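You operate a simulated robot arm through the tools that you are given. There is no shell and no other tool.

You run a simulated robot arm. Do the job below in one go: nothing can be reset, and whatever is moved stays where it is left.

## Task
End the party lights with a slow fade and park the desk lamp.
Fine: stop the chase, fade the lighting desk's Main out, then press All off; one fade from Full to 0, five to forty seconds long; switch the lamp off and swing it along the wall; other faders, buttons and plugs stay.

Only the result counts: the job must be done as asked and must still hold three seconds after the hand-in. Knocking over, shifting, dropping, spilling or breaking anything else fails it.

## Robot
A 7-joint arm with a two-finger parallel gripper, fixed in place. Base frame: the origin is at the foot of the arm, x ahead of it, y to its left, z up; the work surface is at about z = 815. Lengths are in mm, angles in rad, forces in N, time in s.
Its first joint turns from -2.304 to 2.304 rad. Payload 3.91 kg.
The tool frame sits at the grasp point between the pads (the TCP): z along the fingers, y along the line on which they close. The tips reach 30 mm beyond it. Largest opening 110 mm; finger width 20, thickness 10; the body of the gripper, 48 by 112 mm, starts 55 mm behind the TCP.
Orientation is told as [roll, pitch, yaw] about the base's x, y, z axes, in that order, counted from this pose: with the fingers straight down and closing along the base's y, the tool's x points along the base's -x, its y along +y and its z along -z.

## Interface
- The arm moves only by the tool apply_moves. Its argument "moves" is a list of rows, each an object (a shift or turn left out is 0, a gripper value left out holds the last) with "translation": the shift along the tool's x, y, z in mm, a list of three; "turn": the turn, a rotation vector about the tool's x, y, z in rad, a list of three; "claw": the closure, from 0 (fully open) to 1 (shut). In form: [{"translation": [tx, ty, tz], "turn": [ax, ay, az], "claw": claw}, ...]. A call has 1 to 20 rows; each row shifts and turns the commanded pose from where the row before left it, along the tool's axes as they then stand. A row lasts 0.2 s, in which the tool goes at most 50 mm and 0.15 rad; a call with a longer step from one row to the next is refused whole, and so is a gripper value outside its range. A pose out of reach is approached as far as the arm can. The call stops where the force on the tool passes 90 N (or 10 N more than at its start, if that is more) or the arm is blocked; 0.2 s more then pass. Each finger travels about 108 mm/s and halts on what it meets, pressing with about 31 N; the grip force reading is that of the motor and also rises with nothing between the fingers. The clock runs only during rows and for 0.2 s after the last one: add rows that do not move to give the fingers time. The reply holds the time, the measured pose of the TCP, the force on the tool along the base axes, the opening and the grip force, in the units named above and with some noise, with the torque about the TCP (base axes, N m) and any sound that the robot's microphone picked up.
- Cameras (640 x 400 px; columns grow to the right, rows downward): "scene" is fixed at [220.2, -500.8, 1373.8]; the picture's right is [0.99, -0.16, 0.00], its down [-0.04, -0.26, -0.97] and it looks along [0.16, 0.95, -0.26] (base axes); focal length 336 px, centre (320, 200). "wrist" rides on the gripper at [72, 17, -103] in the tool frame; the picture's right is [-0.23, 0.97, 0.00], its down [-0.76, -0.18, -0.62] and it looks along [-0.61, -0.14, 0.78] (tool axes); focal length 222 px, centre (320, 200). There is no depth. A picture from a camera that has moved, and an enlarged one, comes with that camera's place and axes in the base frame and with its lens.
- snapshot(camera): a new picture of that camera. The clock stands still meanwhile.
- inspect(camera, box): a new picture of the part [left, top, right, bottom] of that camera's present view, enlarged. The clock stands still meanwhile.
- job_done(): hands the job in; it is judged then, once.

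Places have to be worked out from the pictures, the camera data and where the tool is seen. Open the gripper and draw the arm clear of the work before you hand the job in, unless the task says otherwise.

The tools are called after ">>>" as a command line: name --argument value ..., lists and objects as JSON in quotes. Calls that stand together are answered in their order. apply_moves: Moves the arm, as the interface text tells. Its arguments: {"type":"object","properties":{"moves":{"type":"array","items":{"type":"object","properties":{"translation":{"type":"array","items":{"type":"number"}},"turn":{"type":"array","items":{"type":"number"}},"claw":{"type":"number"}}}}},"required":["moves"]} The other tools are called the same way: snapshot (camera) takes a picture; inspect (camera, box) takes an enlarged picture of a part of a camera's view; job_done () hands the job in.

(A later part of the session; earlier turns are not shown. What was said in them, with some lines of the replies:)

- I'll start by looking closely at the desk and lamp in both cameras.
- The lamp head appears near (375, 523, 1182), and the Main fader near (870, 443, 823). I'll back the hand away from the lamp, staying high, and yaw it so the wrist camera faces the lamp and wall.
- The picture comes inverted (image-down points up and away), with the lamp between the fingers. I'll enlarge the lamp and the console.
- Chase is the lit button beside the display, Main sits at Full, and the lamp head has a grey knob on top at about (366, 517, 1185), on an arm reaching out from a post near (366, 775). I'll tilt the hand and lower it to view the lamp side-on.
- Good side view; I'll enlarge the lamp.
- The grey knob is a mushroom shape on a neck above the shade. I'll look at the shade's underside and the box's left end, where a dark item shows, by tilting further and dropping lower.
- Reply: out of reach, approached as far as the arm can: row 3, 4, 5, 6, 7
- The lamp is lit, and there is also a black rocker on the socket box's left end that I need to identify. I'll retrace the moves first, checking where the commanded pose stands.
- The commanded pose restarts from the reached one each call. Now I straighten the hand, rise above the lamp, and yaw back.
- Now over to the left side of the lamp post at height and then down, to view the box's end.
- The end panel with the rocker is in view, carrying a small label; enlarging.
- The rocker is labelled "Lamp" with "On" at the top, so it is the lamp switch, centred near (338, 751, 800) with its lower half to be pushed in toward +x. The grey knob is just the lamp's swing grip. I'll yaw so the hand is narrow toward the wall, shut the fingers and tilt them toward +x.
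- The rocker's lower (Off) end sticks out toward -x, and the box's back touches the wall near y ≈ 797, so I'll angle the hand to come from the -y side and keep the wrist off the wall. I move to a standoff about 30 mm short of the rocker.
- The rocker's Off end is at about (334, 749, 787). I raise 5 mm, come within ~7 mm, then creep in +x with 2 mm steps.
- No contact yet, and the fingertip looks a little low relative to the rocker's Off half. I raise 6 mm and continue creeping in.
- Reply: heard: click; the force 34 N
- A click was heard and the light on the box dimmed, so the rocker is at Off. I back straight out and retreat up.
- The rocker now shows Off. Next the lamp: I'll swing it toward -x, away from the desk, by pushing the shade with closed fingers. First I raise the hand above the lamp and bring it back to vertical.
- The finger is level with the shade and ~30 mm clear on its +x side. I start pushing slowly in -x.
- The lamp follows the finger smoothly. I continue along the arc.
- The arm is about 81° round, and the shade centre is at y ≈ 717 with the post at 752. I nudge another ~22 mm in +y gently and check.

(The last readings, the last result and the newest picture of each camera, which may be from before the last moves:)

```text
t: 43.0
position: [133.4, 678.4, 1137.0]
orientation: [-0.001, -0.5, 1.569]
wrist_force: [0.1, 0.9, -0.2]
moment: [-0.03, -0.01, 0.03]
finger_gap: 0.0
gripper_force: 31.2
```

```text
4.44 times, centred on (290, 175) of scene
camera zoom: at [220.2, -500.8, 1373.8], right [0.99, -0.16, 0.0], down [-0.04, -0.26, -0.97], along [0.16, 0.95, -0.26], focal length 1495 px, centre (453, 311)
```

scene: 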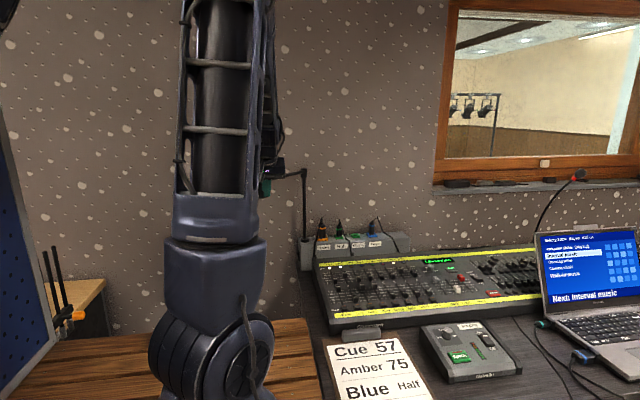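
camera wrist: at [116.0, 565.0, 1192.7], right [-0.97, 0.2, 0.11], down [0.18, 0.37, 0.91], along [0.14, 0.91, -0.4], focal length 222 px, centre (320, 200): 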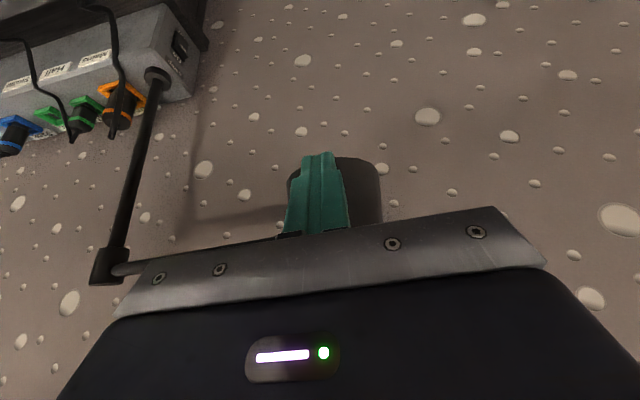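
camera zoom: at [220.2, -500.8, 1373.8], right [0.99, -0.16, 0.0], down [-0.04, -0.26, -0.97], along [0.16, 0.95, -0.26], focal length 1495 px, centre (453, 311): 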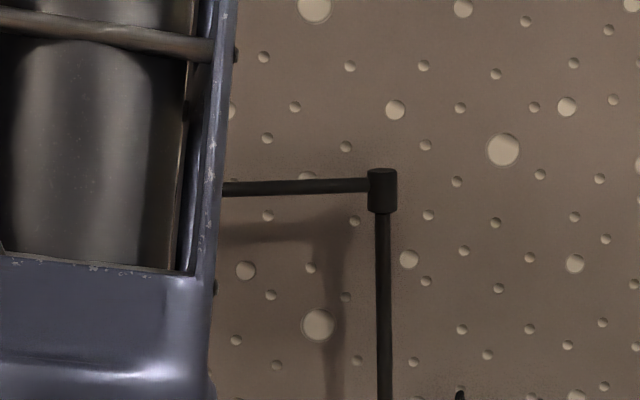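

I back the hand off and rise to measure the arm's angle.

>>> apply_moves --moves '[{"translation": [20, 0, -10.9]}, {"translation": [35, 0, -19]}, {"translation": [35, 0, -19]}, {"translation": [0, -30, -20]}, {"translation": [-21, -30, -37]}, {"translation": [-21, -30, -37]}, {"translation": [-21, 0, -37]}, {"translation": [-21, 0, -37]}, {}]'

>>> snapshot --camera "wrist"

>>> snapshot --camera "scene"

```text
refused: row 5 steps farther than a row can; nothing moved
```

```text
taken
camera wrist: at [116.0, 565.0, 1192.7], right [-0.97, 0.2, 0.11], down [0.18, 0.37, 0.91], along [0.14, 0.91, -0.4], focal length 222 px, centre (320, 200)
```

wrist: 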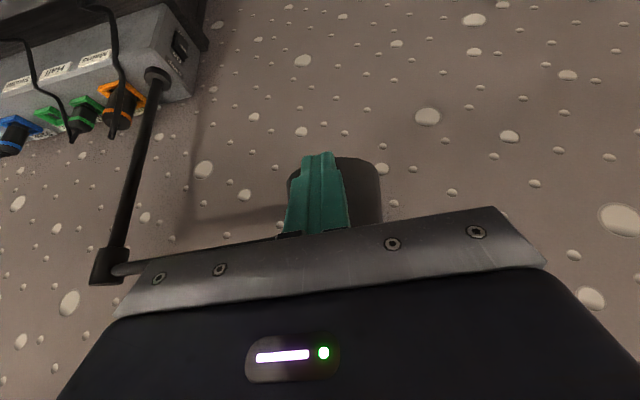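

```text
taken
```

scene: 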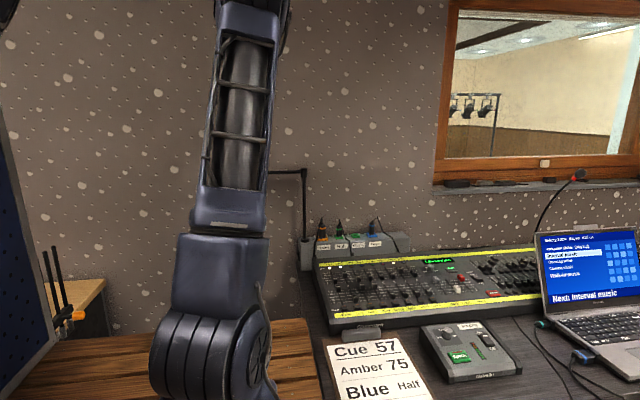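

The row was too long; I split it into pure retreat then rise.

>>> apply_moves --moves '[{"translation": [17, 0, -9.3]}, {"translation": [35, 0, -19]}, {"translation": [35, 0, -19]}, {"translation": [35, 0, -19]}, {"translation": [-21, 0, -38]}, {"translation": [-21, 0, -38]}, {"translation": [-21, 0, -38]}, {"translation": [-21, 0, -38]}, {"translation": [-21, 0, -38]}, {"translation": [0, -45, 0]}, {"translation": [0, -45, 0]}, {}]'

>>> snapshot --camera "wrist"

>>> snapshot --camera "scene"

```text
t: 45.6
position: [224.5, 538.7, 1354.7]
orientation: [0.0, -0.5, 1.569]
wrist_force: [0.1, 0.8, -0.1]
moment: [-0.03, -0.03, 0.0]
finger_gap: 0.1
gripper_force: 31.0
```

```text
taken
camera wrist: at [207.5, 426.5, 1410.7], right [-0.97, 0.2, 0.11], down [0.18, 0.37, 0.91], along [0.14, 0.91, -0.4], focal length 222 px, centre (320, 200)
```

wrist: 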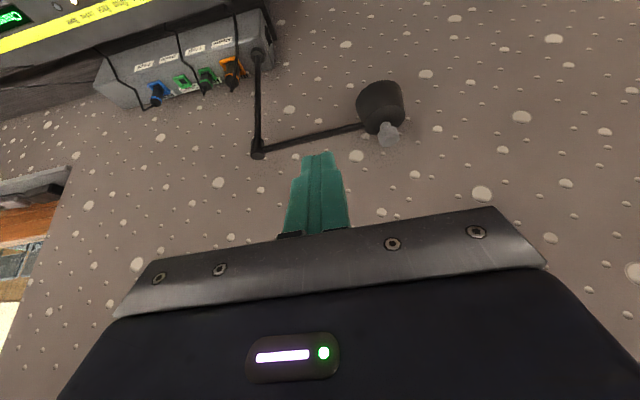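

```text
taken
```

scene: 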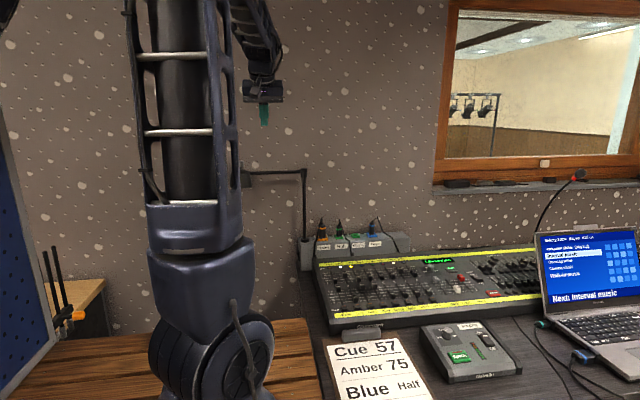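

>>> inspect --camera "wrist" --box '[230, 60, 420, 180]'

```text
3.33 times, centred on (325, 120) of wrist
camera zoom: at [207.5, 426.5, 1410.7], right [-0.97, 0.2, 0.11], down [0.18, 0.37, 0.91], along [0.14, 0.91, -0.4], focal length 740 px, centre (303, 467)
```

zoom: 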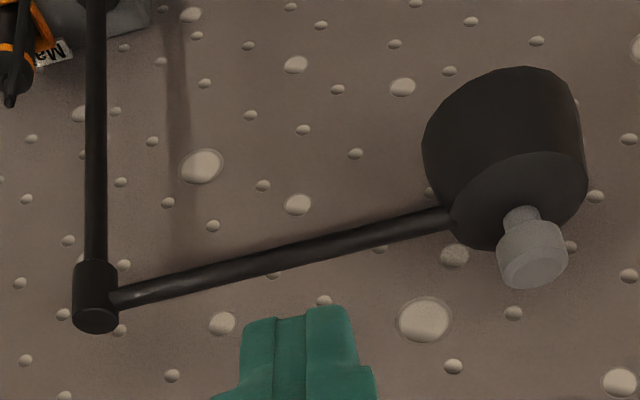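

The lamp arm now points along the wall (head near y ≈ 742, post near 750, i.e. within about 2° of parallel) and its light is off. Now to the console: I straighten the hand and yaw back.

>>> apply_moves --moves '[{"turn": [0, 0.125, 0]}, {"turn": [0, 0.125, 0]}, {"turn": [0, 0.125, 0]}, {"turn": [0, 0.125, 0]}, {"turn": [0, 0, 0.1427], "claw": 0}, {"turn": [0, 0, 0.1427]}, {"turn": [0, 0, 0.1427]}, {"turn": [0, 0, 0.1427]}, {"turn": [0, 0, 0.1427]}, {"turn": [0, 0, 0.1427]}, {"turn": [0, 0, 0.1427]}, {"turn": [0, 0, 0.1427]}, {"turn": [0, 0, 0.1427]}, {"turn": [0, 0, 0.1427]}, {"turn": [0, 0, 0.1427]}]'

>>> apply_moves --moves '[{"translation": [-45, -10, 0]}, {"translation": [-45, -10, 0]}, {"translation": [-45, -10, 0]}, {"translation": [-45, -10, 0]}, {"translation": [-45, -10, 0]}, {"translation": [-45, -10, 0]}, {"translation": [-45, -10, 0]}, {"translation": [-45, -10, 0]}, {"translation": [-45, -10, 0]}, {"translation": [0, 0, 45]}, {"translation": [0, 0, 45]}, {"translation": [0, 0, 45]}, {"translation": [0, 0, 45]}, {}]'

>>> snapshot --camera "wrist"

>>> snapshot --camera "scene"

```text
t: 48.8
position: [222.8, 540.3, 1352.5]
orientation: [0.0, 0.001, -0.004]
wrist_force: [-0.7, -0.6, 0.8]
moment: [0.02, 0.06, -0.01]
finger_gap: 109.9
gripper_force: 0.1
```

```text
t: 51.8
position: [626.1, 449.5, 1172.8]
orientation: [-0.001, 0.0, -0.003]
wrist_force: [-0.6, 0.0, -0.6]
moment: [-0.02, 0.04, 0.02]
finger_gap: 109.9
gripper_force: 0.1
```

```text
taken
camera wrist: at [554.6, 468.0, 1277.0], right [0.23, 0.97, 0.0], down [0.76, -0.18, 0.62], along [0.61, -0.14, -0.78], focal length 222 px, centre (320, 200)
```

wrist: 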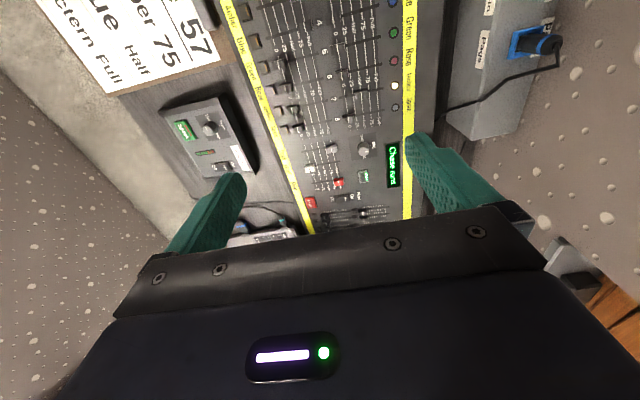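

```text
taken
```

scene: 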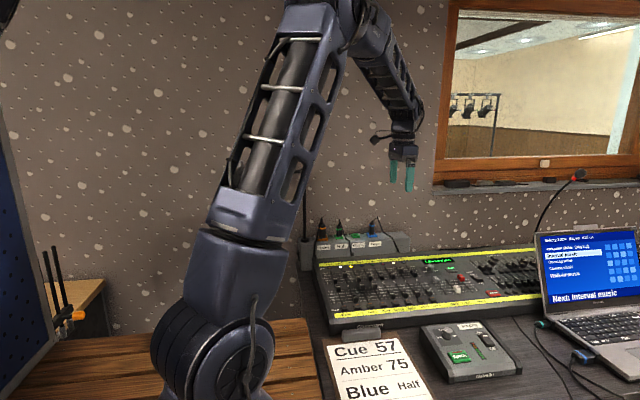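

>>> inspect --camera "wrist" --box '[290, 130, 420, 235]'

>>> inspect --camera "wrist" --box '[295, 150, 375, 215]'

>>> inspect --camera "scene" --box '[425, 255, 505, 305]'

```text
3.81 times, centred on (355, 182) of wrist
camera zoom: at [554.6, 468.0, 1277.0], right [0.23, 0.97, 0.0], down [0.76, -0.18, 0.62], along [0.61, -0.14, -0.78], focal length 846 px, centre (187, 267)
```

zoom: 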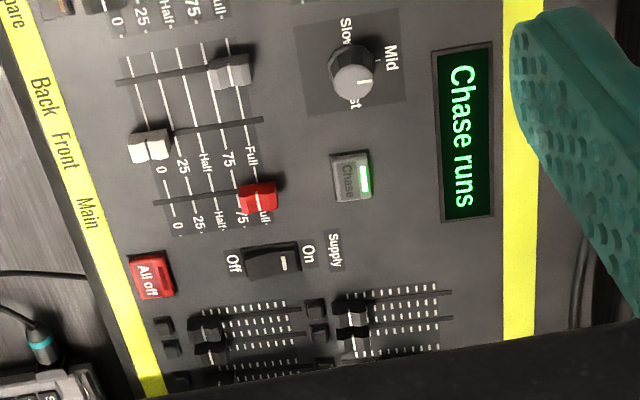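

```text
6.15 times, centred on (335, 182) of wrist
camera zoom: at [554.6, 468.0, 1277.0], right [0.23, 0.97, 0.0], down [0.76, -0.18, 0.62], along [0.61, -0.14, -0.78], focal length 1367 px, centre (228, 308)
```

zoom: 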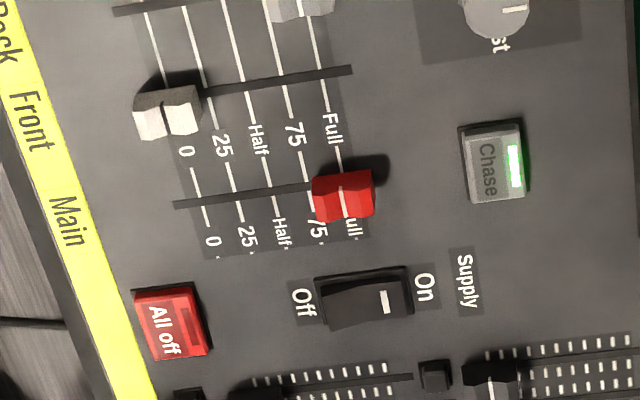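

```text
8.00 times, centred on (465, 280) of scene
camera zoom: at [220.2, -500.8, 1373.8], right [0.99, -0.16, 0.0], down [-0.04, -0.26, -0.97], along [0.16, 0.95, -0.26], focal length 2692 px, centre (-840, -440)
```

zoom: 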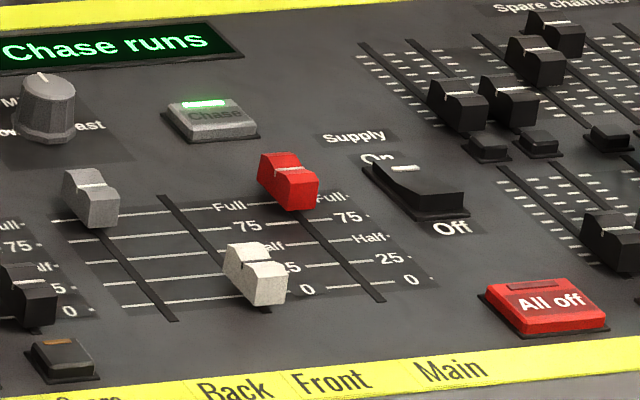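

Clear views: Chase top at about (860.5, 502.6, 821.5), the Main cap at (862.6, 442.8) with 60 mm of travel in -y to 0, and All off at about (922, 354.5, 807.6). I shut the fingers, lean the tool 0.4 rad toward +x for reach, and hover above Chase.

>>> apply_moves --moves '[{"turn": [0, -0.1333, 0], "claw": 1}, {"turn": [0, -0.1333, 0]}, {"turn": [0, -0.1333, 0]}, {"translation": [-10.26, 5.9, 41.1]}, {"translation": [-10.26, 5.9, 41.1]}, {"translation": [-10.26, 5.9, 41.1]}, {"translation": [-10.26, 5.9, 41.1]}, {"translation": [-10.26, 5.9, 41.1]}, {"translation": [-10.26, 5.9, 41.1]}, {"translation": [-10.26, 5.9, 41.1]}, {"translation": [-10.26, 5.9, 41.1]}, {"translation": [-10.26, 5.9, 41.1]}, {}]'

>>> snapshot --camera "wrist"

>>> inspect --camera "scene" --box '[400, 180, 560, 305]'

```text
t: 54.6
position: [858.8, 500.4, 868.5]
orientation: [-0.001, -0.399, -0.003]
wrist_force: [-0.4, 0.8, -0.6]
moment: [0.0, 0.0, 0.03]
finger_gap: 0.0
gripper_force: 30.9
```

```text
taken
camera wrist: at [751.7, 517.7, 935.5], right [0.21, 0.97, 0.09], down [0.46, -0.18, 0.87], along [0.86, -0.14, -0.48], focal length 222 px, centre (320, 200)
```

wrist: 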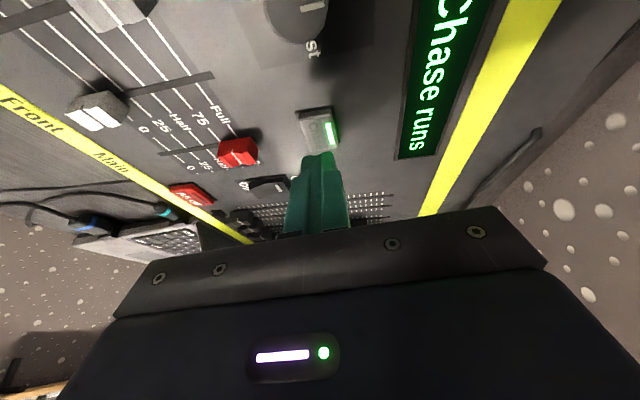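

```text
3.20 times, centred on (480, 242) of scene
camera zoom: at [220.2, -500.8, 1373.8], right [0.99, -0.16, 0.0], down [-0.04, -0.26, -0.97], along [0.16, 0.95, -0.26], focal length 1077 px, centre (-192, 64)
```

zoom: 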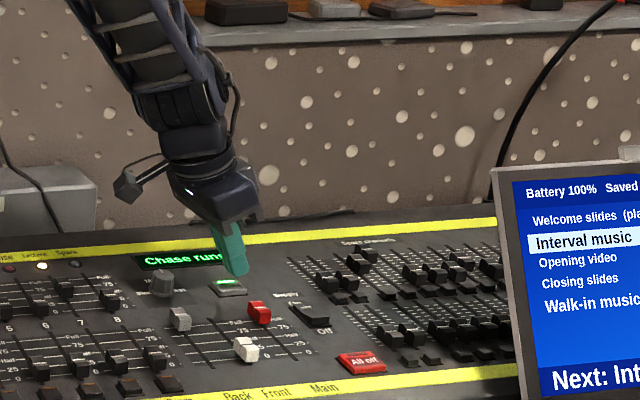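

The tip lines up with the Chase button both in x and y. I descend 12 mm, then press in small steps.

>>> apply_moves --moves '[{"translation": [4.7, 2, 11.05]}, {"translation": [0.58, 0, 1.38]}, {"translation": [0.58, 0, 1.38]}, {"translation": [0.58, 0, 1.38]}]'

>>> inspect --camera "scene" --box '[430, 240, 490, 290]'

```text
t: 55.6
position: [857.6, 504.8, 853.0]
orientation: [-0.002, -0.399, -0.001]
wrist_force: [0.3, -2.2, 3.8]
moment: [-0.04, -0.04, 0.0]
finger_gap: 0.3
gripper_force: 30.9
heard: click
```

```text
8.00 times, centred on (460, 265) of scene
camera zoom: at [220.2, -500.8, 1373.8], right [0.99, -0.16, 0.0], down [-0.04, -0.26, -0.97], along [0.16, 0.95, -0.26], focal length 2692 px, centre (-800, -320)
```

zoom: 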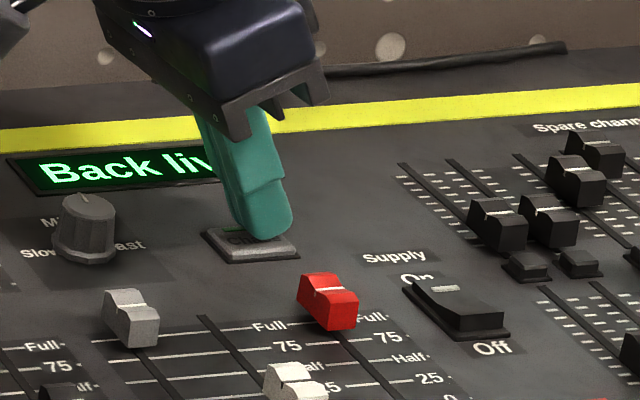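

A click, and the display changed from "Chase runs" to "Back live…": the chase is stopped. I lift off and hover in the gap between Chase and the red Main cap.

>>> apply_moves --moves '[{"translation": [-5.85, 0, -13.8]}, {"translation": [-5.85, 0, -13.8]}, {"translation": [6.1, -31.8, -2.6]}, {}, {"translation": [3.8, 0, 9]}, {"translation": [3.8, 0, 9]}, {}]'

>>> inspect --camera "wrist" --box '[200, 80, 400, 220]'

>>> inspect --camera "scene" --box '[430, 240, 510, 300]'

```text
t: 57.2
position: [851.3, 472.5, 863.7]
orientation: [0.002, -0.4, -0.002]
wrist_force: [0.1, -0.1, 0.0]
moment: [0.02, -0.01, 0.0]
finger_gap: 0.1
gripper_force: 31.2
```

```text
2.86 times, centred on (300, 150) of wrist
camera zoom: at [743.0, 490.3, 930.4], right [0.21, 0.97, 0.09], down [0.46, -0.18, 0.87], along [0.86, -0.14, -0.48], focal length 635 px, centre (377, 343)
```

zoom: 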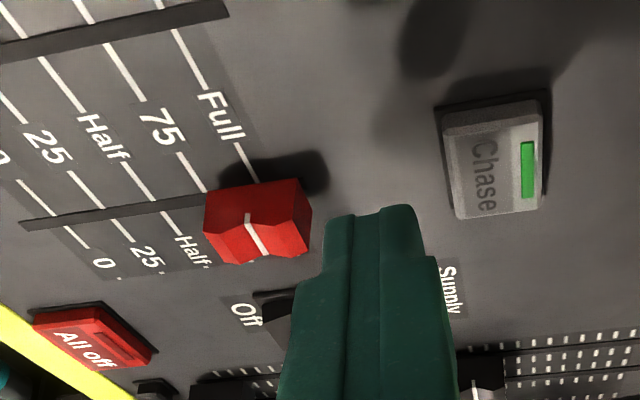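

```text
6.67 times, centred on (470, 270) of scene
camera zoom: at [220.2, -500.8, 1373.8], right [0.99, -0.16, 0.0], down [-0.04, -0.26, -0.97], along [0.16, 0.95, -0.26], focal length 2243 px, centre (-680, -267)
```

zoom: 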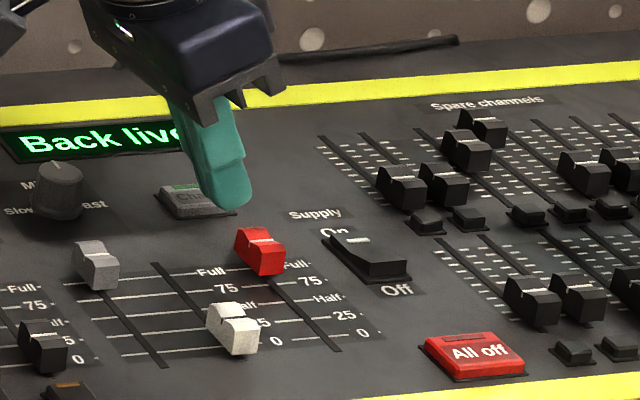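

Finger sits just behind the Main cap (+y side) with Chase clear beyond. I lower 18 mm, keeping ~4 mm above the panel.

>>> apply_moves --moves '[{"translation": [0, 2, 0]}, {"translation": [3.5, 0, 8.3]}, {"translation": [1.75, 0, 4.15]}, {"translation": [1.75, 0, 4.15]}, {}]'

>>> inspect --camera "wrist" --box '[200, 80, 400, 220]'

>>> inspect --camera "scene" --box '[430, 240, 510, 300]'

```text
t: 58.4
position: [850.4, 476.4, 845.3]
orientation: [0.002, -0.401, -0.001]
wrist_force: [-6.0, -5.0, 15.3]
moment: [0.0, 0.12, 0.05]
finger_gap: 0.0
gripper_force: 31.4
```

```text
2.86 times, centred on (300, 150) of wrist
camera zoom: at [743.4, 492.9, 913.4], right [0.21, 0.97, 0.09], down [0.46, -0.18, 0.87], along [0.86, -0.14, -0.48], focal length 635 px, centre (377, 343)
```

zoom: 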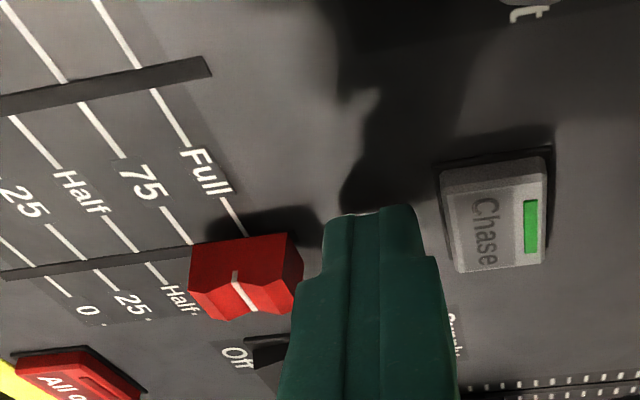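

```text
6.67 times, centred on (470, 270) of scene
camera zoom: at [220.2, -500.8, 1373.8], right [0.99, -0.16, 0.0], down [-0.04, -0.26, -0.97], along [0.16, 0.95, -0.26], focal length 2243 px, centre (-680, -267)
```

zoom: 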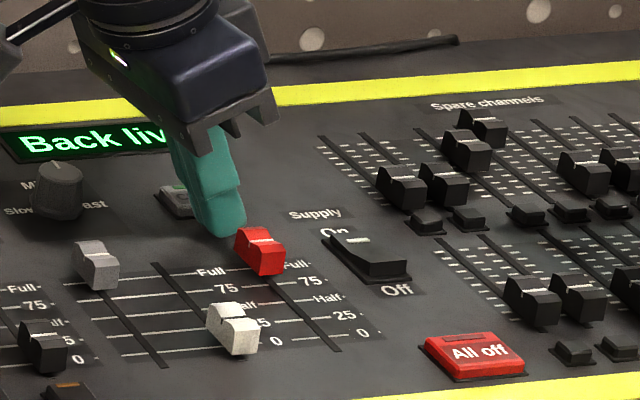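

Light panel contact (15 N), so the panel there is at about z ≈ 814. I raise 3 mm clear of it, then begin the slow push toward 0 following the panel slope at ~5.5 mm/s.

>>> apply_moves --moves '[{"translation": [-1.2, 0, -2.8]}, {"translation": [0, -2.5, 0.2]}, {"translation": [0, -2.5, 0.2]}]'

>>> inspect --camera "wrist" --box '[200, 80, 400, 220]'

```text
t: 59.2
position: [849.6, 471.3, 847.5]
orientation: [-0.001, -0.399, -0.003]
wrist_force: [-0.4, 0.3, -0.2]
moment: [0.01, -0.04, 0.01]
finger_gap: 0.2
gripper_force: 31.1
```

```text
2.86 times, centred on (300, 150) of wrist
camera zoom: at [743.9, 487.6, 914.2], right [0.21, 0.97, 0.09], down [0.46, -0.18, 0.87], along [0.86, -0.14, -0.48], focal length 635 px, centre (377, 343)
```

zoom: 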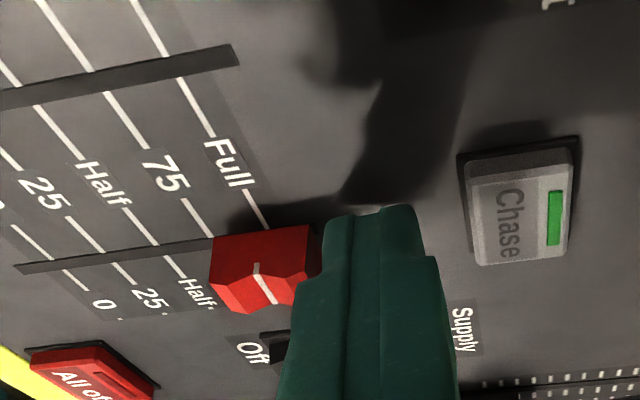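

Free of contact, finger right behind the cap. Starting the fade.

>>> apply_moves --moves '[{"translation": [0.04, -1.1, 0.095]}, {"translation": [0.04, -1.1, 0.095]}, {"translation": [0.04, -1.1, 0.095]}, {"translation": [0.04, -1.1, 0.095]}, {"translation": [0.04, -1.1, 0.095]}, {"translation": [0.04, -1.1, 0.095]}, {"translation": [0.04, -1.1, 0.095]}, {"translation": [0.04, -1.1, 0.095]}, {"translation": [0.04, -1.1, 0.095]}, {"translation": [0.04, -1.1, 0.095]}]'

>>> inspect --camera "wrist" --box '[200, 80, 400, 220]'

```text
t: 61.4
position: [851.0, 459.0, 847.0]
orientation: [0.002, -0.398, -0.002]
wrist_force: [-0.1, 0.5, 0.2]
moment: [0.02, 0.02, -0.01]
finger_gap: 0.0
gripper_force: 31.1
```

```text
2.86 times, centred on (300, 150) of wrist
camera zoom: at [744.5, 475.7, 913.6], right [0.21, 0.97, 0.09], down [0.46, -0.18, 0.87], along [0.86, -0.14, -0.48], focal length 635 px, centre (377, 343)
```

zoom: 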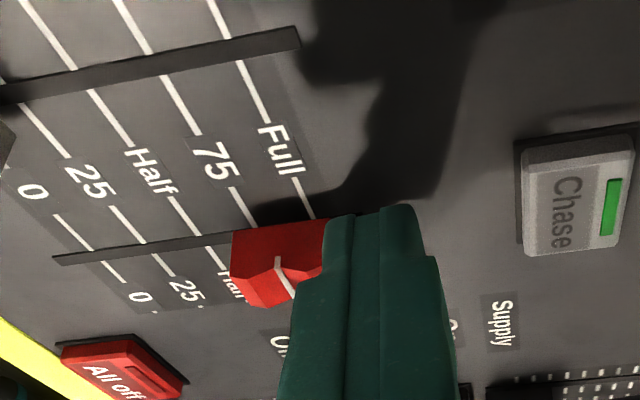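

The cap is moving (it has left Full). Continue the steady push.

>>> apply_moves --moves '[{"translation": [0.04, -1.1, 0.095]}, {"translation": [0.04, -1.1, 0.095]}, {"translation": [0.04, -1.1, 0.095]}, {"translation": [0.04, -1.1, 0.095]}, {"translation": [0.04, -1.1, 0.095]}, {"translation": [0.04, -1.1, 0.095]}, {"translation": [0.04, -1.1, 0.095]}, {"translation": [0.04, -1.1, 0.095]}, {"translation": [0.04, -1.1, 0.095]}, {"translation": [0.04, -1.1, 0.095]}, {"translation": [0.04, -1.1, 0.095]}, {"translation": [0.04, -1.1, 0.095]}, {"translation": [0.04, -1.1, 0.095]}, {"translation": [0.04, -1.1, 0.095]}, {"translation": [0.04, -1.1, 0.095]}, {"translation": [0.04, -1.1, 0.095]}, {"translation": [0.04, -1.1, 0.095]}, {"translation": [0.04, -1.1, 0.095]}, {"translation": [0.04, -1.1, 0.095]}, {"translation": [0.04, -1.1, 0.095]}]'

>>> inspect --camera "wrist" --box '[200, 80, 400, 220]'

>>> inspect --camera "scene" --box '[430, 240, 510, 300]'

```text
t: 65.6
position: [852.5, 436.8, 845.4]
orientation: [-0.001, -0.399, -0.002]
wrist_force: [-0.1, 0.0, -0.6]
moment: [0.01, 0.01, -0.01]
finger_gap: 0.0
gripper_force: 31.3
```

```text
2.86 times, centred on (300, 150) of wrist
camera zoom: at [745.1, 454.0, 911.8], right [0.21, 0.97, 0.09], down [0.46, -0.18, 0.87], along [0.86, -0.14, -0.48], focal length 635 px, centre (377, 343)
```

zoom: 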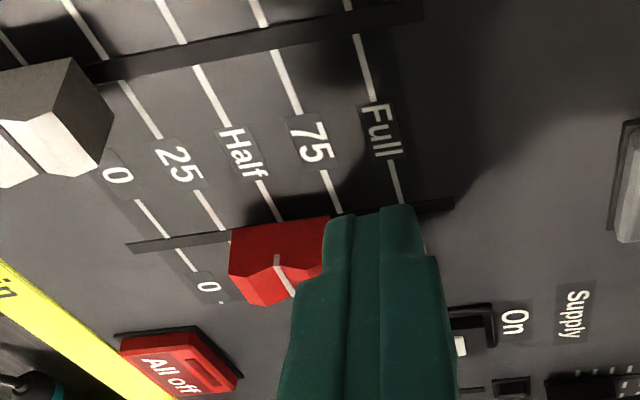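

```text
6.67 times, centred on (470, 270) of scene
camera zoom: at [220.2, -500.8, 1373.8], right [0.99, -0.16, 0.0], down [-0.04, -0.26, -0.97], along [0.16, 0.95, -0.26], focal length 2243 px, centre (-680, -267)
```

zoom: 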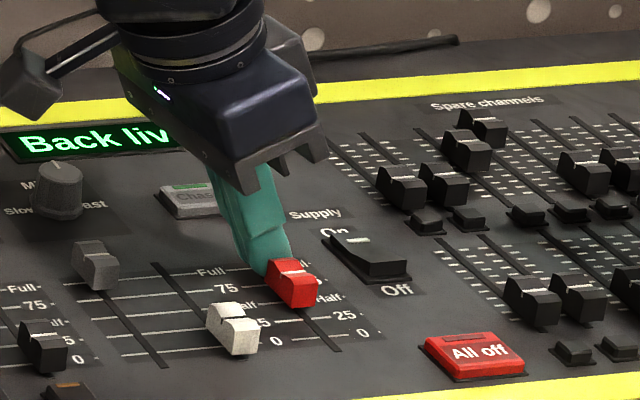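

About halfway and smooth, forces near zero. Continue.

>>> apply_moves --moves '[{"translation": [0.04, -1.1, 0.095]}, {"translation": [0.04, -1.1, 0.095]}, {"translation": [0.04, -1.1, 0.095]}, {"translation": [0.04, -1.1, 0.095]}, {"translation": [0.04, -1.1, 0.095]}, {"translation": [0.04, -1.1, 0.095]}, {"translation": [0.04, -1.1, 0.095]}, {"translation": [0.04, -1.1, 0.095]}, {"translation": [0.04, -1.1, 0.095]}, {"translation": [0.04, -1.1, 0.095]}, {"translation": [0.04, -1.1, 0.095]}, {"translation": [0.04, -1.1, 0.095]}, {"translation": [0.04, -1.1, 0.095]}, {"translation": [0.04, -1.1, 0.095]}, {"translation": [0.04, -1.1, 0.095]}, {"translation": [0.04, -1.1, 0.095]}, {"translation": [0.04, -1.1, 0.095]}, {"translation": [0.04, -1.1, 0.095]}]'

>>> inspect --camera "wrist" --box '[200, 80, 400, 220]'

>>> inspect --camera "scene" --box '[430, 240, 510, 300]'

```text
t: 69.4
position: [852.8, 417.3, 841.2]
orientation: [0.0, -0.4, -0.001]
wrist_force: [-0.8, 0.0, 0.1]
moment: [0.01, 0.02, -0.02]
finger_gap: 0.0
gripper_force: 31.2
```

```text
2.86 times, centred on (300, 150) of wrist
camera zoom: at [745.5, 434.5, 910.1], right [0.21, 0.97, 0.09], down [0.46, -0.18, 0.87], along [0.86, -0.14, -0.48], focal length 635 px, centre (377, 343)
```

zoom: 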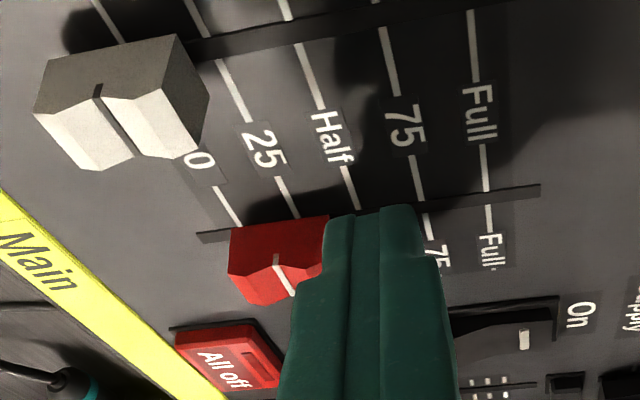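

```text
6.67 times, centred on (470, 270) of scene
camera zoom: at [220.2, -500.8, 1373.8], right [0.99, -0.16, 0.0], down [-0.04, -0.26, -0.97], along [0.16, 0.95, -0.26], focal length 2243 px, centre (-680, -267)
```

zoom: 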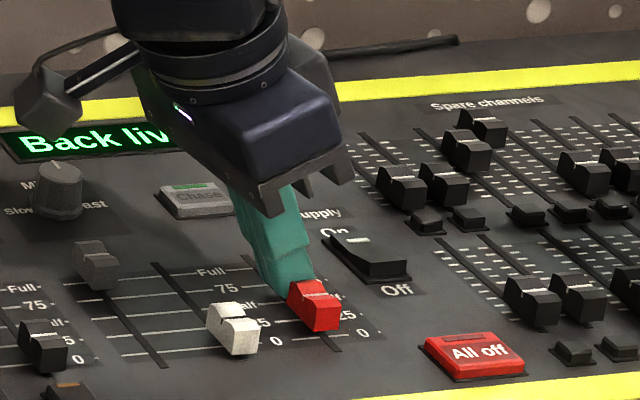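

Nearly at 0. A few more steps without further lowering, watching for the end stop.

>>> apply_moves --moves '[{"translation": [0, -1.1, 0]}, {"translation": [0, -1.1, 0]}, {"translation": [0, -1.1, 0]}, {"translation": [0, -1.1, 0]}, {"translation": [0, -1.1, 0]}, {"translation": [0, -1.1, 0]}, {"translation": [0, -1.1, 0]}]'

>>> inspect --camera "wrist" --box '[200, 80, 400, 220]'

>>> inspect --camera "scene" --box '[430, 240, 510, 300]'

```text
t: 71.0
position: [852.2, 410.4, 842.6]
orientation: [0.0, -0.399, -0.002]
wrist_force: [0.3, 0.5, 0.4]
moment: [0.02, 0.0, 0.01]
finger_gap: 0.0
gripper_force: 31.5
```

```text
2.86 times, centred on (300, 150) of wrist
camera zoom: at [745.8, 427.1, 910.1], right [0.21, 0.97, 0.09], down [0.46, -0.18, 0.87], along [0.86, -0.14, -0.48], focal length 635 px, centre (377, 343)
```

zoom: 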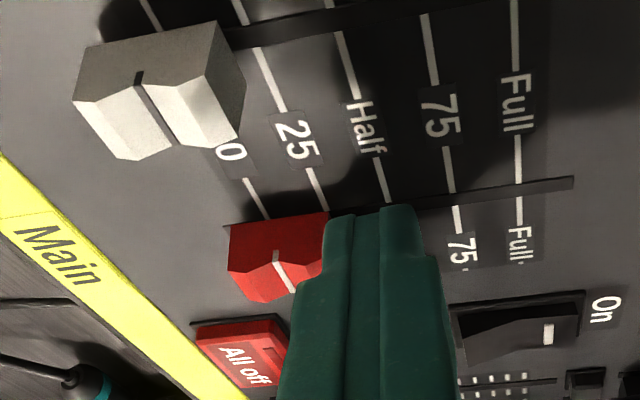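

```text
6.67 times, centred on (470, 270) of scene
camera zoom: at [220.2, -500.8, 1373.8], right [0.99, -0.16, 0.0], down [-0.04, -0.26, -0.97], along [0.16, 0.95, -0.26], focal length 2243 px, centre (-680, -267)
```

zoom: 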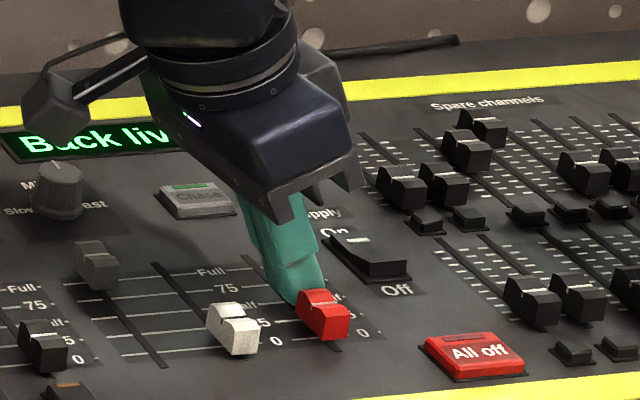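

>>> apply_moves --moves '[{"translation": [0, -1, 0]}, {"translation": [0, -1, 0]}, {"translation": [0, -1, 0]}, {"translation": [0, -1, 0]}, {"translation": [0, -1, 0]}]'

>>> inspect --camera "wrist" --box '[200, 80, 400, 220]'

>>> inspect --camera "scene" --box '[430, 240, 510, 300]'

```text
t: 72.2
position: [853.0, 404.9, 843.2]
orientation: [-0.001, -0.403, -0.003]
wrist_force: [1.3, 1.9, -0.5]
moment: [0.11, -0.07, 0.02]
finger_gap: 0.1
gripper_force: 31.2
```

```text
2.86 times, centred on (300, 150) of wrist
camera zoom: at [745.4, 422.0, 910.5], right [0.21, 0.97, 0.09], down [0.46, -0.18, 0.87], along [0.86, -0.14, -0.48], focal length 635 px, centre (377, 343)
```

zoom: 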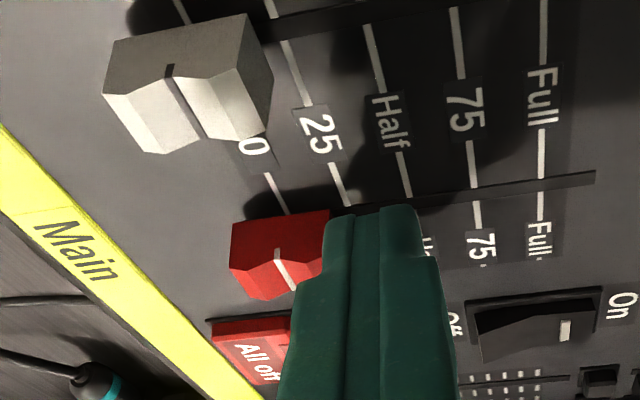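

```text
6.67 times, centred on (470, 270) of scene
camera zoom: at [220.2, -500.8, 1373.8], right [0.99, -0.16, 0.0], down [-0.04, -0.26, -0.97], along [0.16, 0.95, -0.26], focal length 2243 px, centre (-680, -267)
```

zoom: 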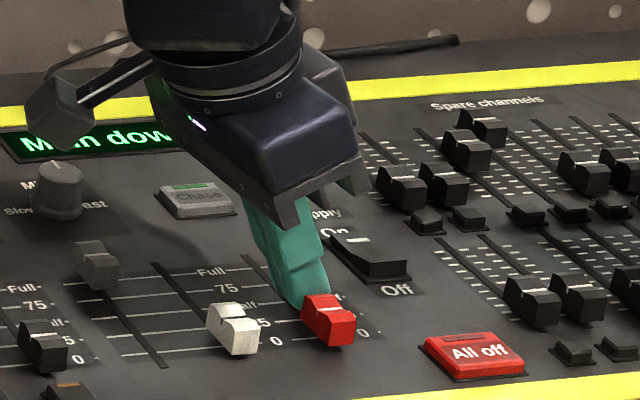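

The display now reads "Main down" and a slight end-stop force appears. Two more half-millimetre nudges to be sure it's seated at 0.

>>> apply_moves --moves '[{"translation": [0, -0.6, 0]}, {"translation": [0, -0.6, 0]}, {"translation": [0, -0.6, 0]}]'

```text
t: 73.0
position: [851.5, 404.5, 843.2]
orientation: [0.001, -0.399, 0.0]
wrist_force: [-0.7, 12.1, -0.1]
moment: [0.4, 0.02, 0.07]
finger_gap: 0.2
gripper_force: 31.3
```

The fader is firmly at its stop (12 N, no motion); the fade took about 11–12 s. I back off, lift, and move to hover over All off.

>>> apply_moves --moves '[{"translation": [0, 3, 0]}, {"translation": [0, 3, 0]}, {"translation": [-8.7, 0, -20.7]}, {"translation": [-8.7, 0, -20.7]}, {"translation": [-29.9, -28, 12.6]}, {"translation": [-29.9, -28, 12.6]}, {"translation": [5, 0, 12.2]}, {"translation": [5, 0, 12.2]}, {}]'

>>> inspect --camera "wrist" --box '[200, 70, 400, 230]'

>>> inspect --camera "scene" --box '[415, 230, 535, 320]'

```text
t: 75.0
position: [919.1, 352.6, 861.7]
orientation: [0.0, -0.399, -0.002]
wrist_force: [-0.7, 0.1, 0.5]
moment: [-0.02, 0.0, 0.01]
finger_gap: 0.2
gripper_force: 30.3
```

```text
2.50 times, centred on (300, 150) of wrist
camera zoom: at [812.0, 369.4, 929.7], right [0.21, 0.97, 0.09], down [0.46, -0.18, 0.87], along [0.86, -0.14, -0.48], focal length 555 px, centre (370, 325)
```

zoom: 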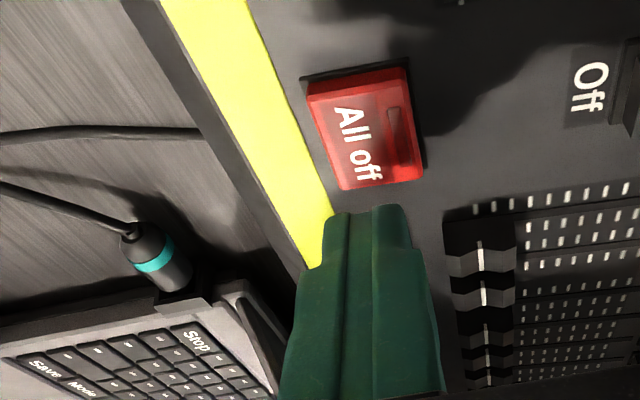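

```text
4.44 times, centred on (475, 275) of scene
camera zoom: at [220.2, -500.8, 1373.8], right [0.99, -0.16, 0.0], down [-0.04, -0.26, -0.97], along [0.16, 0.95, -0.26], focal length 1495 px, centre (-369, -133)
```

zoom: 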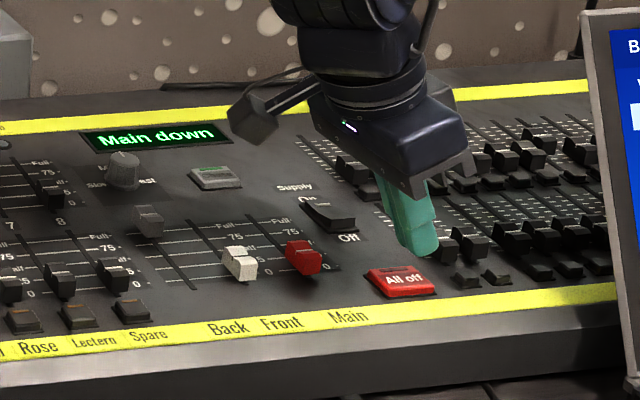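

Aligned in y; I shift 7 mm toward -x so the tip lands centrally on All off, lower, then press in small steps.

>>> apply_moves --moves '[{"translation": [6.45, 1, -2.7]}, {"translation": [3.5, 0, 8.3]}, {"translation": [3.5, 0, 8.3]}, {"translation": [0.58, 0, 1.38]}, {"translation": [0.58, 0, 1.38]}, {"translation": [0.58, 0, 1.38]}]'

>>> inspect --camera "scene" --box '[415, 230, 535, 320]'

```text
t: 76.4
position: [909.7, 354.2, 839.5]
orientation: [0.001, -0.401, -0.001]
wrist_force: [1.5, -1.2, 4.0]
moment: [0.03, -0.08, 0.01]
finger_gap: 0.4
gripper_force: 31.2
heard: click
```

```text
4.44 times, centred on (475, 275) of scene
camera zoom: at [220.2, -500.8, 1373.8], right [0.99, -0.16, 0.0], down [-0.04, -0.26, -0.97], along [0.16, 0.95, -0.26], focal length 1495 px, centre (-369, -133)
```

zoom: 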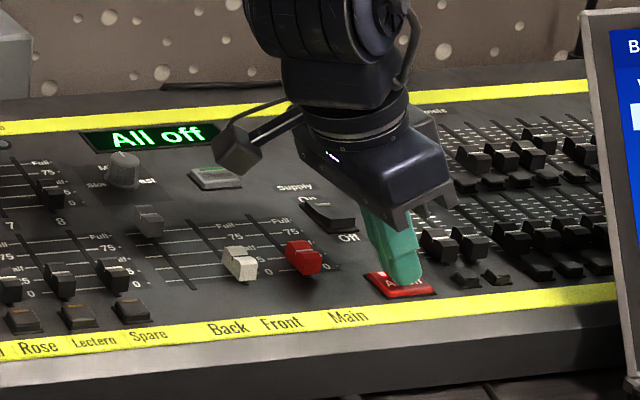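

A click and the display reads "All off". I lift straight up, retreat, open the gripper and check everything.

>>> apply_moves --moves '[{"translation": [-5.8, 0, -13.8]}, {"translation": [-15.6, 0, -36.8]}, {"translation": [-15.6, 0, -36.8]}, {"translation": [-15.6, 0, -36.8]}, {"translation": [-15.6, 0, -36.8]}, {"translation": [-15.6, 0, -36.8]}, {"translation": [-15.6, 0, -36.8]}, {"translation": [-15.6, 0, -36.8]}, {"turn": [0, 0.1333, 0]}, {"turn": [0, 0.1333, 0]}, {"turn": [0, 0.1333, 0]}, {"translation": [45, 0, 0], "claw": 0}, {"translation": [45, 0, 0]}, {"translation": [45, 0, 0]}, {"translation": [45, 0, 0]}, {"translation": [45, 0, 0]}, {"translation": [45, 0, 0]}, {}]'

>>> snapshot --camera "scene"

>>> inspect --camera "scene" --box '[400, 240, 560, 320]'

>>> inspect --camera "scene" --box '[310, 240, 470, 340]'

>>> snapshot --camera "wrist"

```text
t: 80.2
position: [641.3, 355.2, 1130.9]
orientation: [0.001, 0.0, -0.003]
wrist_force: [0.2, 0.2, 0.0]
moment: [-0.03, -0.01, 0.02]
finger_gap: 109.8
gripper_force: 0.1
```

```text
taken
```

scene: 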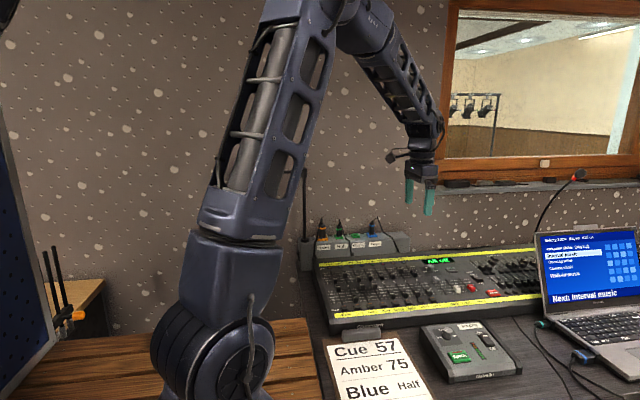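

```text
4.00 times, centred on (480, 280) of scene
camera zoom: at [220.2, -500.8, 1373.8], right [0.99, -0.16, 0.0], down [-0.04, -0.26, -0.97], along [0.16, 0.95, -0.26], focal length 1346 px, centre (-320, -120)
```

zoom: 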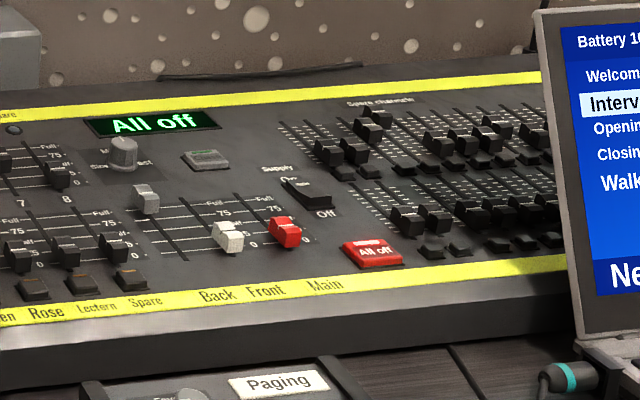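

```text
4.00 times, centred on (390, 290) of scene
camera zoom: at [220.2, -500.8, 1373.8], right [0.99, -0.16, 0.0], down [-0.04, -0.26, -0.97], along [0.16, 0.95, -0.26], focal length 1346 px, centre (40, -160)
```

zoom: 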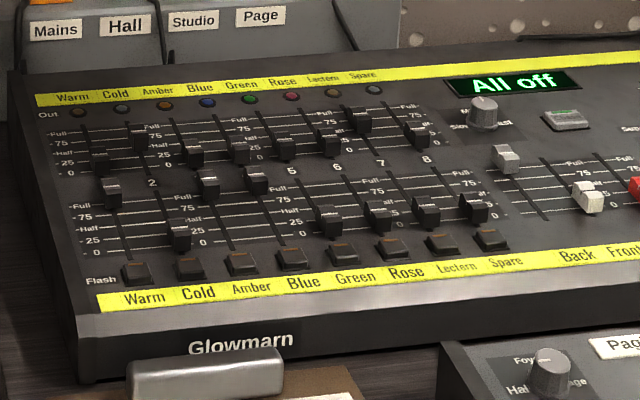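

```text
taken
camera wrist: at [568.9, 371.9, 1235.2], right [0.23, 0.97, 0.0], down [0.76, -0.18, 0.62], along [0.61, -0.14, -0.78], focal length 222 px, centre (320, 200)
```

wrist: 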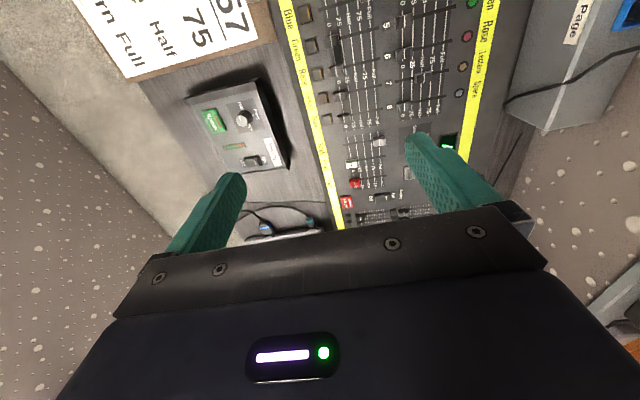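

All channel lamps are out, the display says "All off", and Main is at 0. I'll swing the arm aside to confirm that the lamp stayed parked and to double-check the fader.

>>> inspect --camera "wrist" --box '[310, 120, 430, 230]'

>>> apply_moves --moves '[{"translation": [0, -35, -30]}, {"translation": [0, -35, -30]}, {"translation": [0, -35, -30]}, {"translation": [0, -45, 0]}, {"translation": [0, -45, 0]}, {"translation": [0, -45, 0]}, {}]'

>>> snapshot --camera "scene"

```text
3.64 times, centred on (370, 175) of wrist
camera zoom: at [568.9, 371.9, 1235.2], right [0.23, 0.97, 0.0], down [0.76, -0.18, 0.62], along [0.61, -0.14, -0.78], focal length 808 px, centre (138, 291)
```

zoom: 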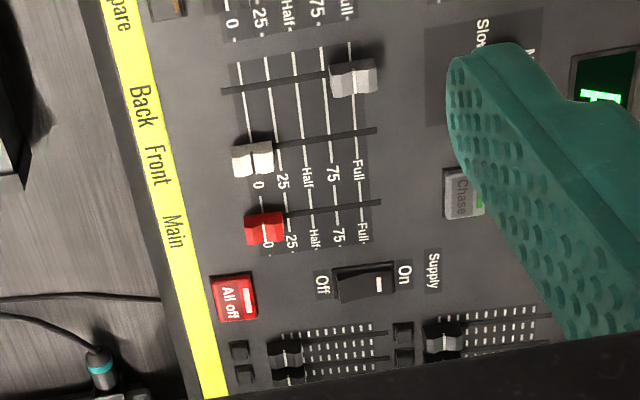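

```text
t: 81.8
position: [640.9, 114.8, 1224.4]
orientation: [-0.001, 0.001, 0.0]
wrist_force: [-0.2, 0.6, 0.3]
moment: [-0.05, 0.03, 0.0]
finger_gap: 110.0
gripper_force: 0.2
```

```text
taken
```

scene: 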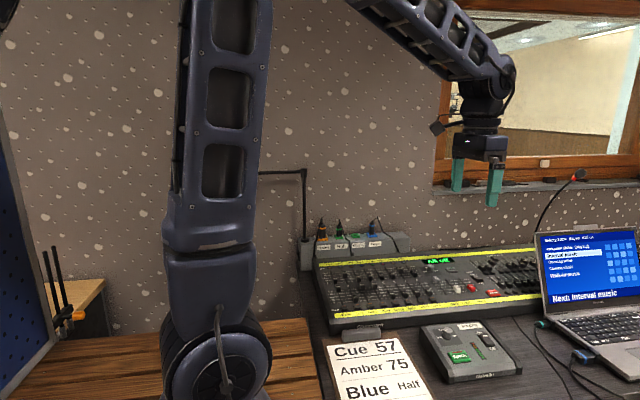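

The lamp arm still lies along the wall with its light off, and the chase is stopped. Main is at 0, "All off" is shown, and the other faders, plugs and switches are as they were. The gripper is open and clear, so I'm handing in.

>>> job_done

```text
The job is handed in.
```

The party lights are faded out and off, and the desk lamp is switched off and parked along the wall. I've handed the job in; no verdict has come back.

- **Chase:** I pressed Chase once. It clicked, and the display changed from "Chase runs" to "Back live".
- **Fade:** I pushed Main from Full to 0 in one steady move of about 11 to 12 seconds. The display read "Main down" and the fader was against its end stop.
- **All off:** I pressed it after the fade. It clicked, the display read "All off", and all the channel lights were out.
- **Lamp:** The rocker marked "Lamp" on the end of the socket box is now at Off. The arm is swung to the left, away from the desk, within about 2° of parallel to the wall. It was still there in the last picture.

In the final pictures, the other faders, buttons, plugs and the Supply switch looked as they did at the start. While I lined up behind Main, the fingertip briefly touched the desk panel at about 15 N; nothing moved. The gripper is open and the arm is clear of the desk.
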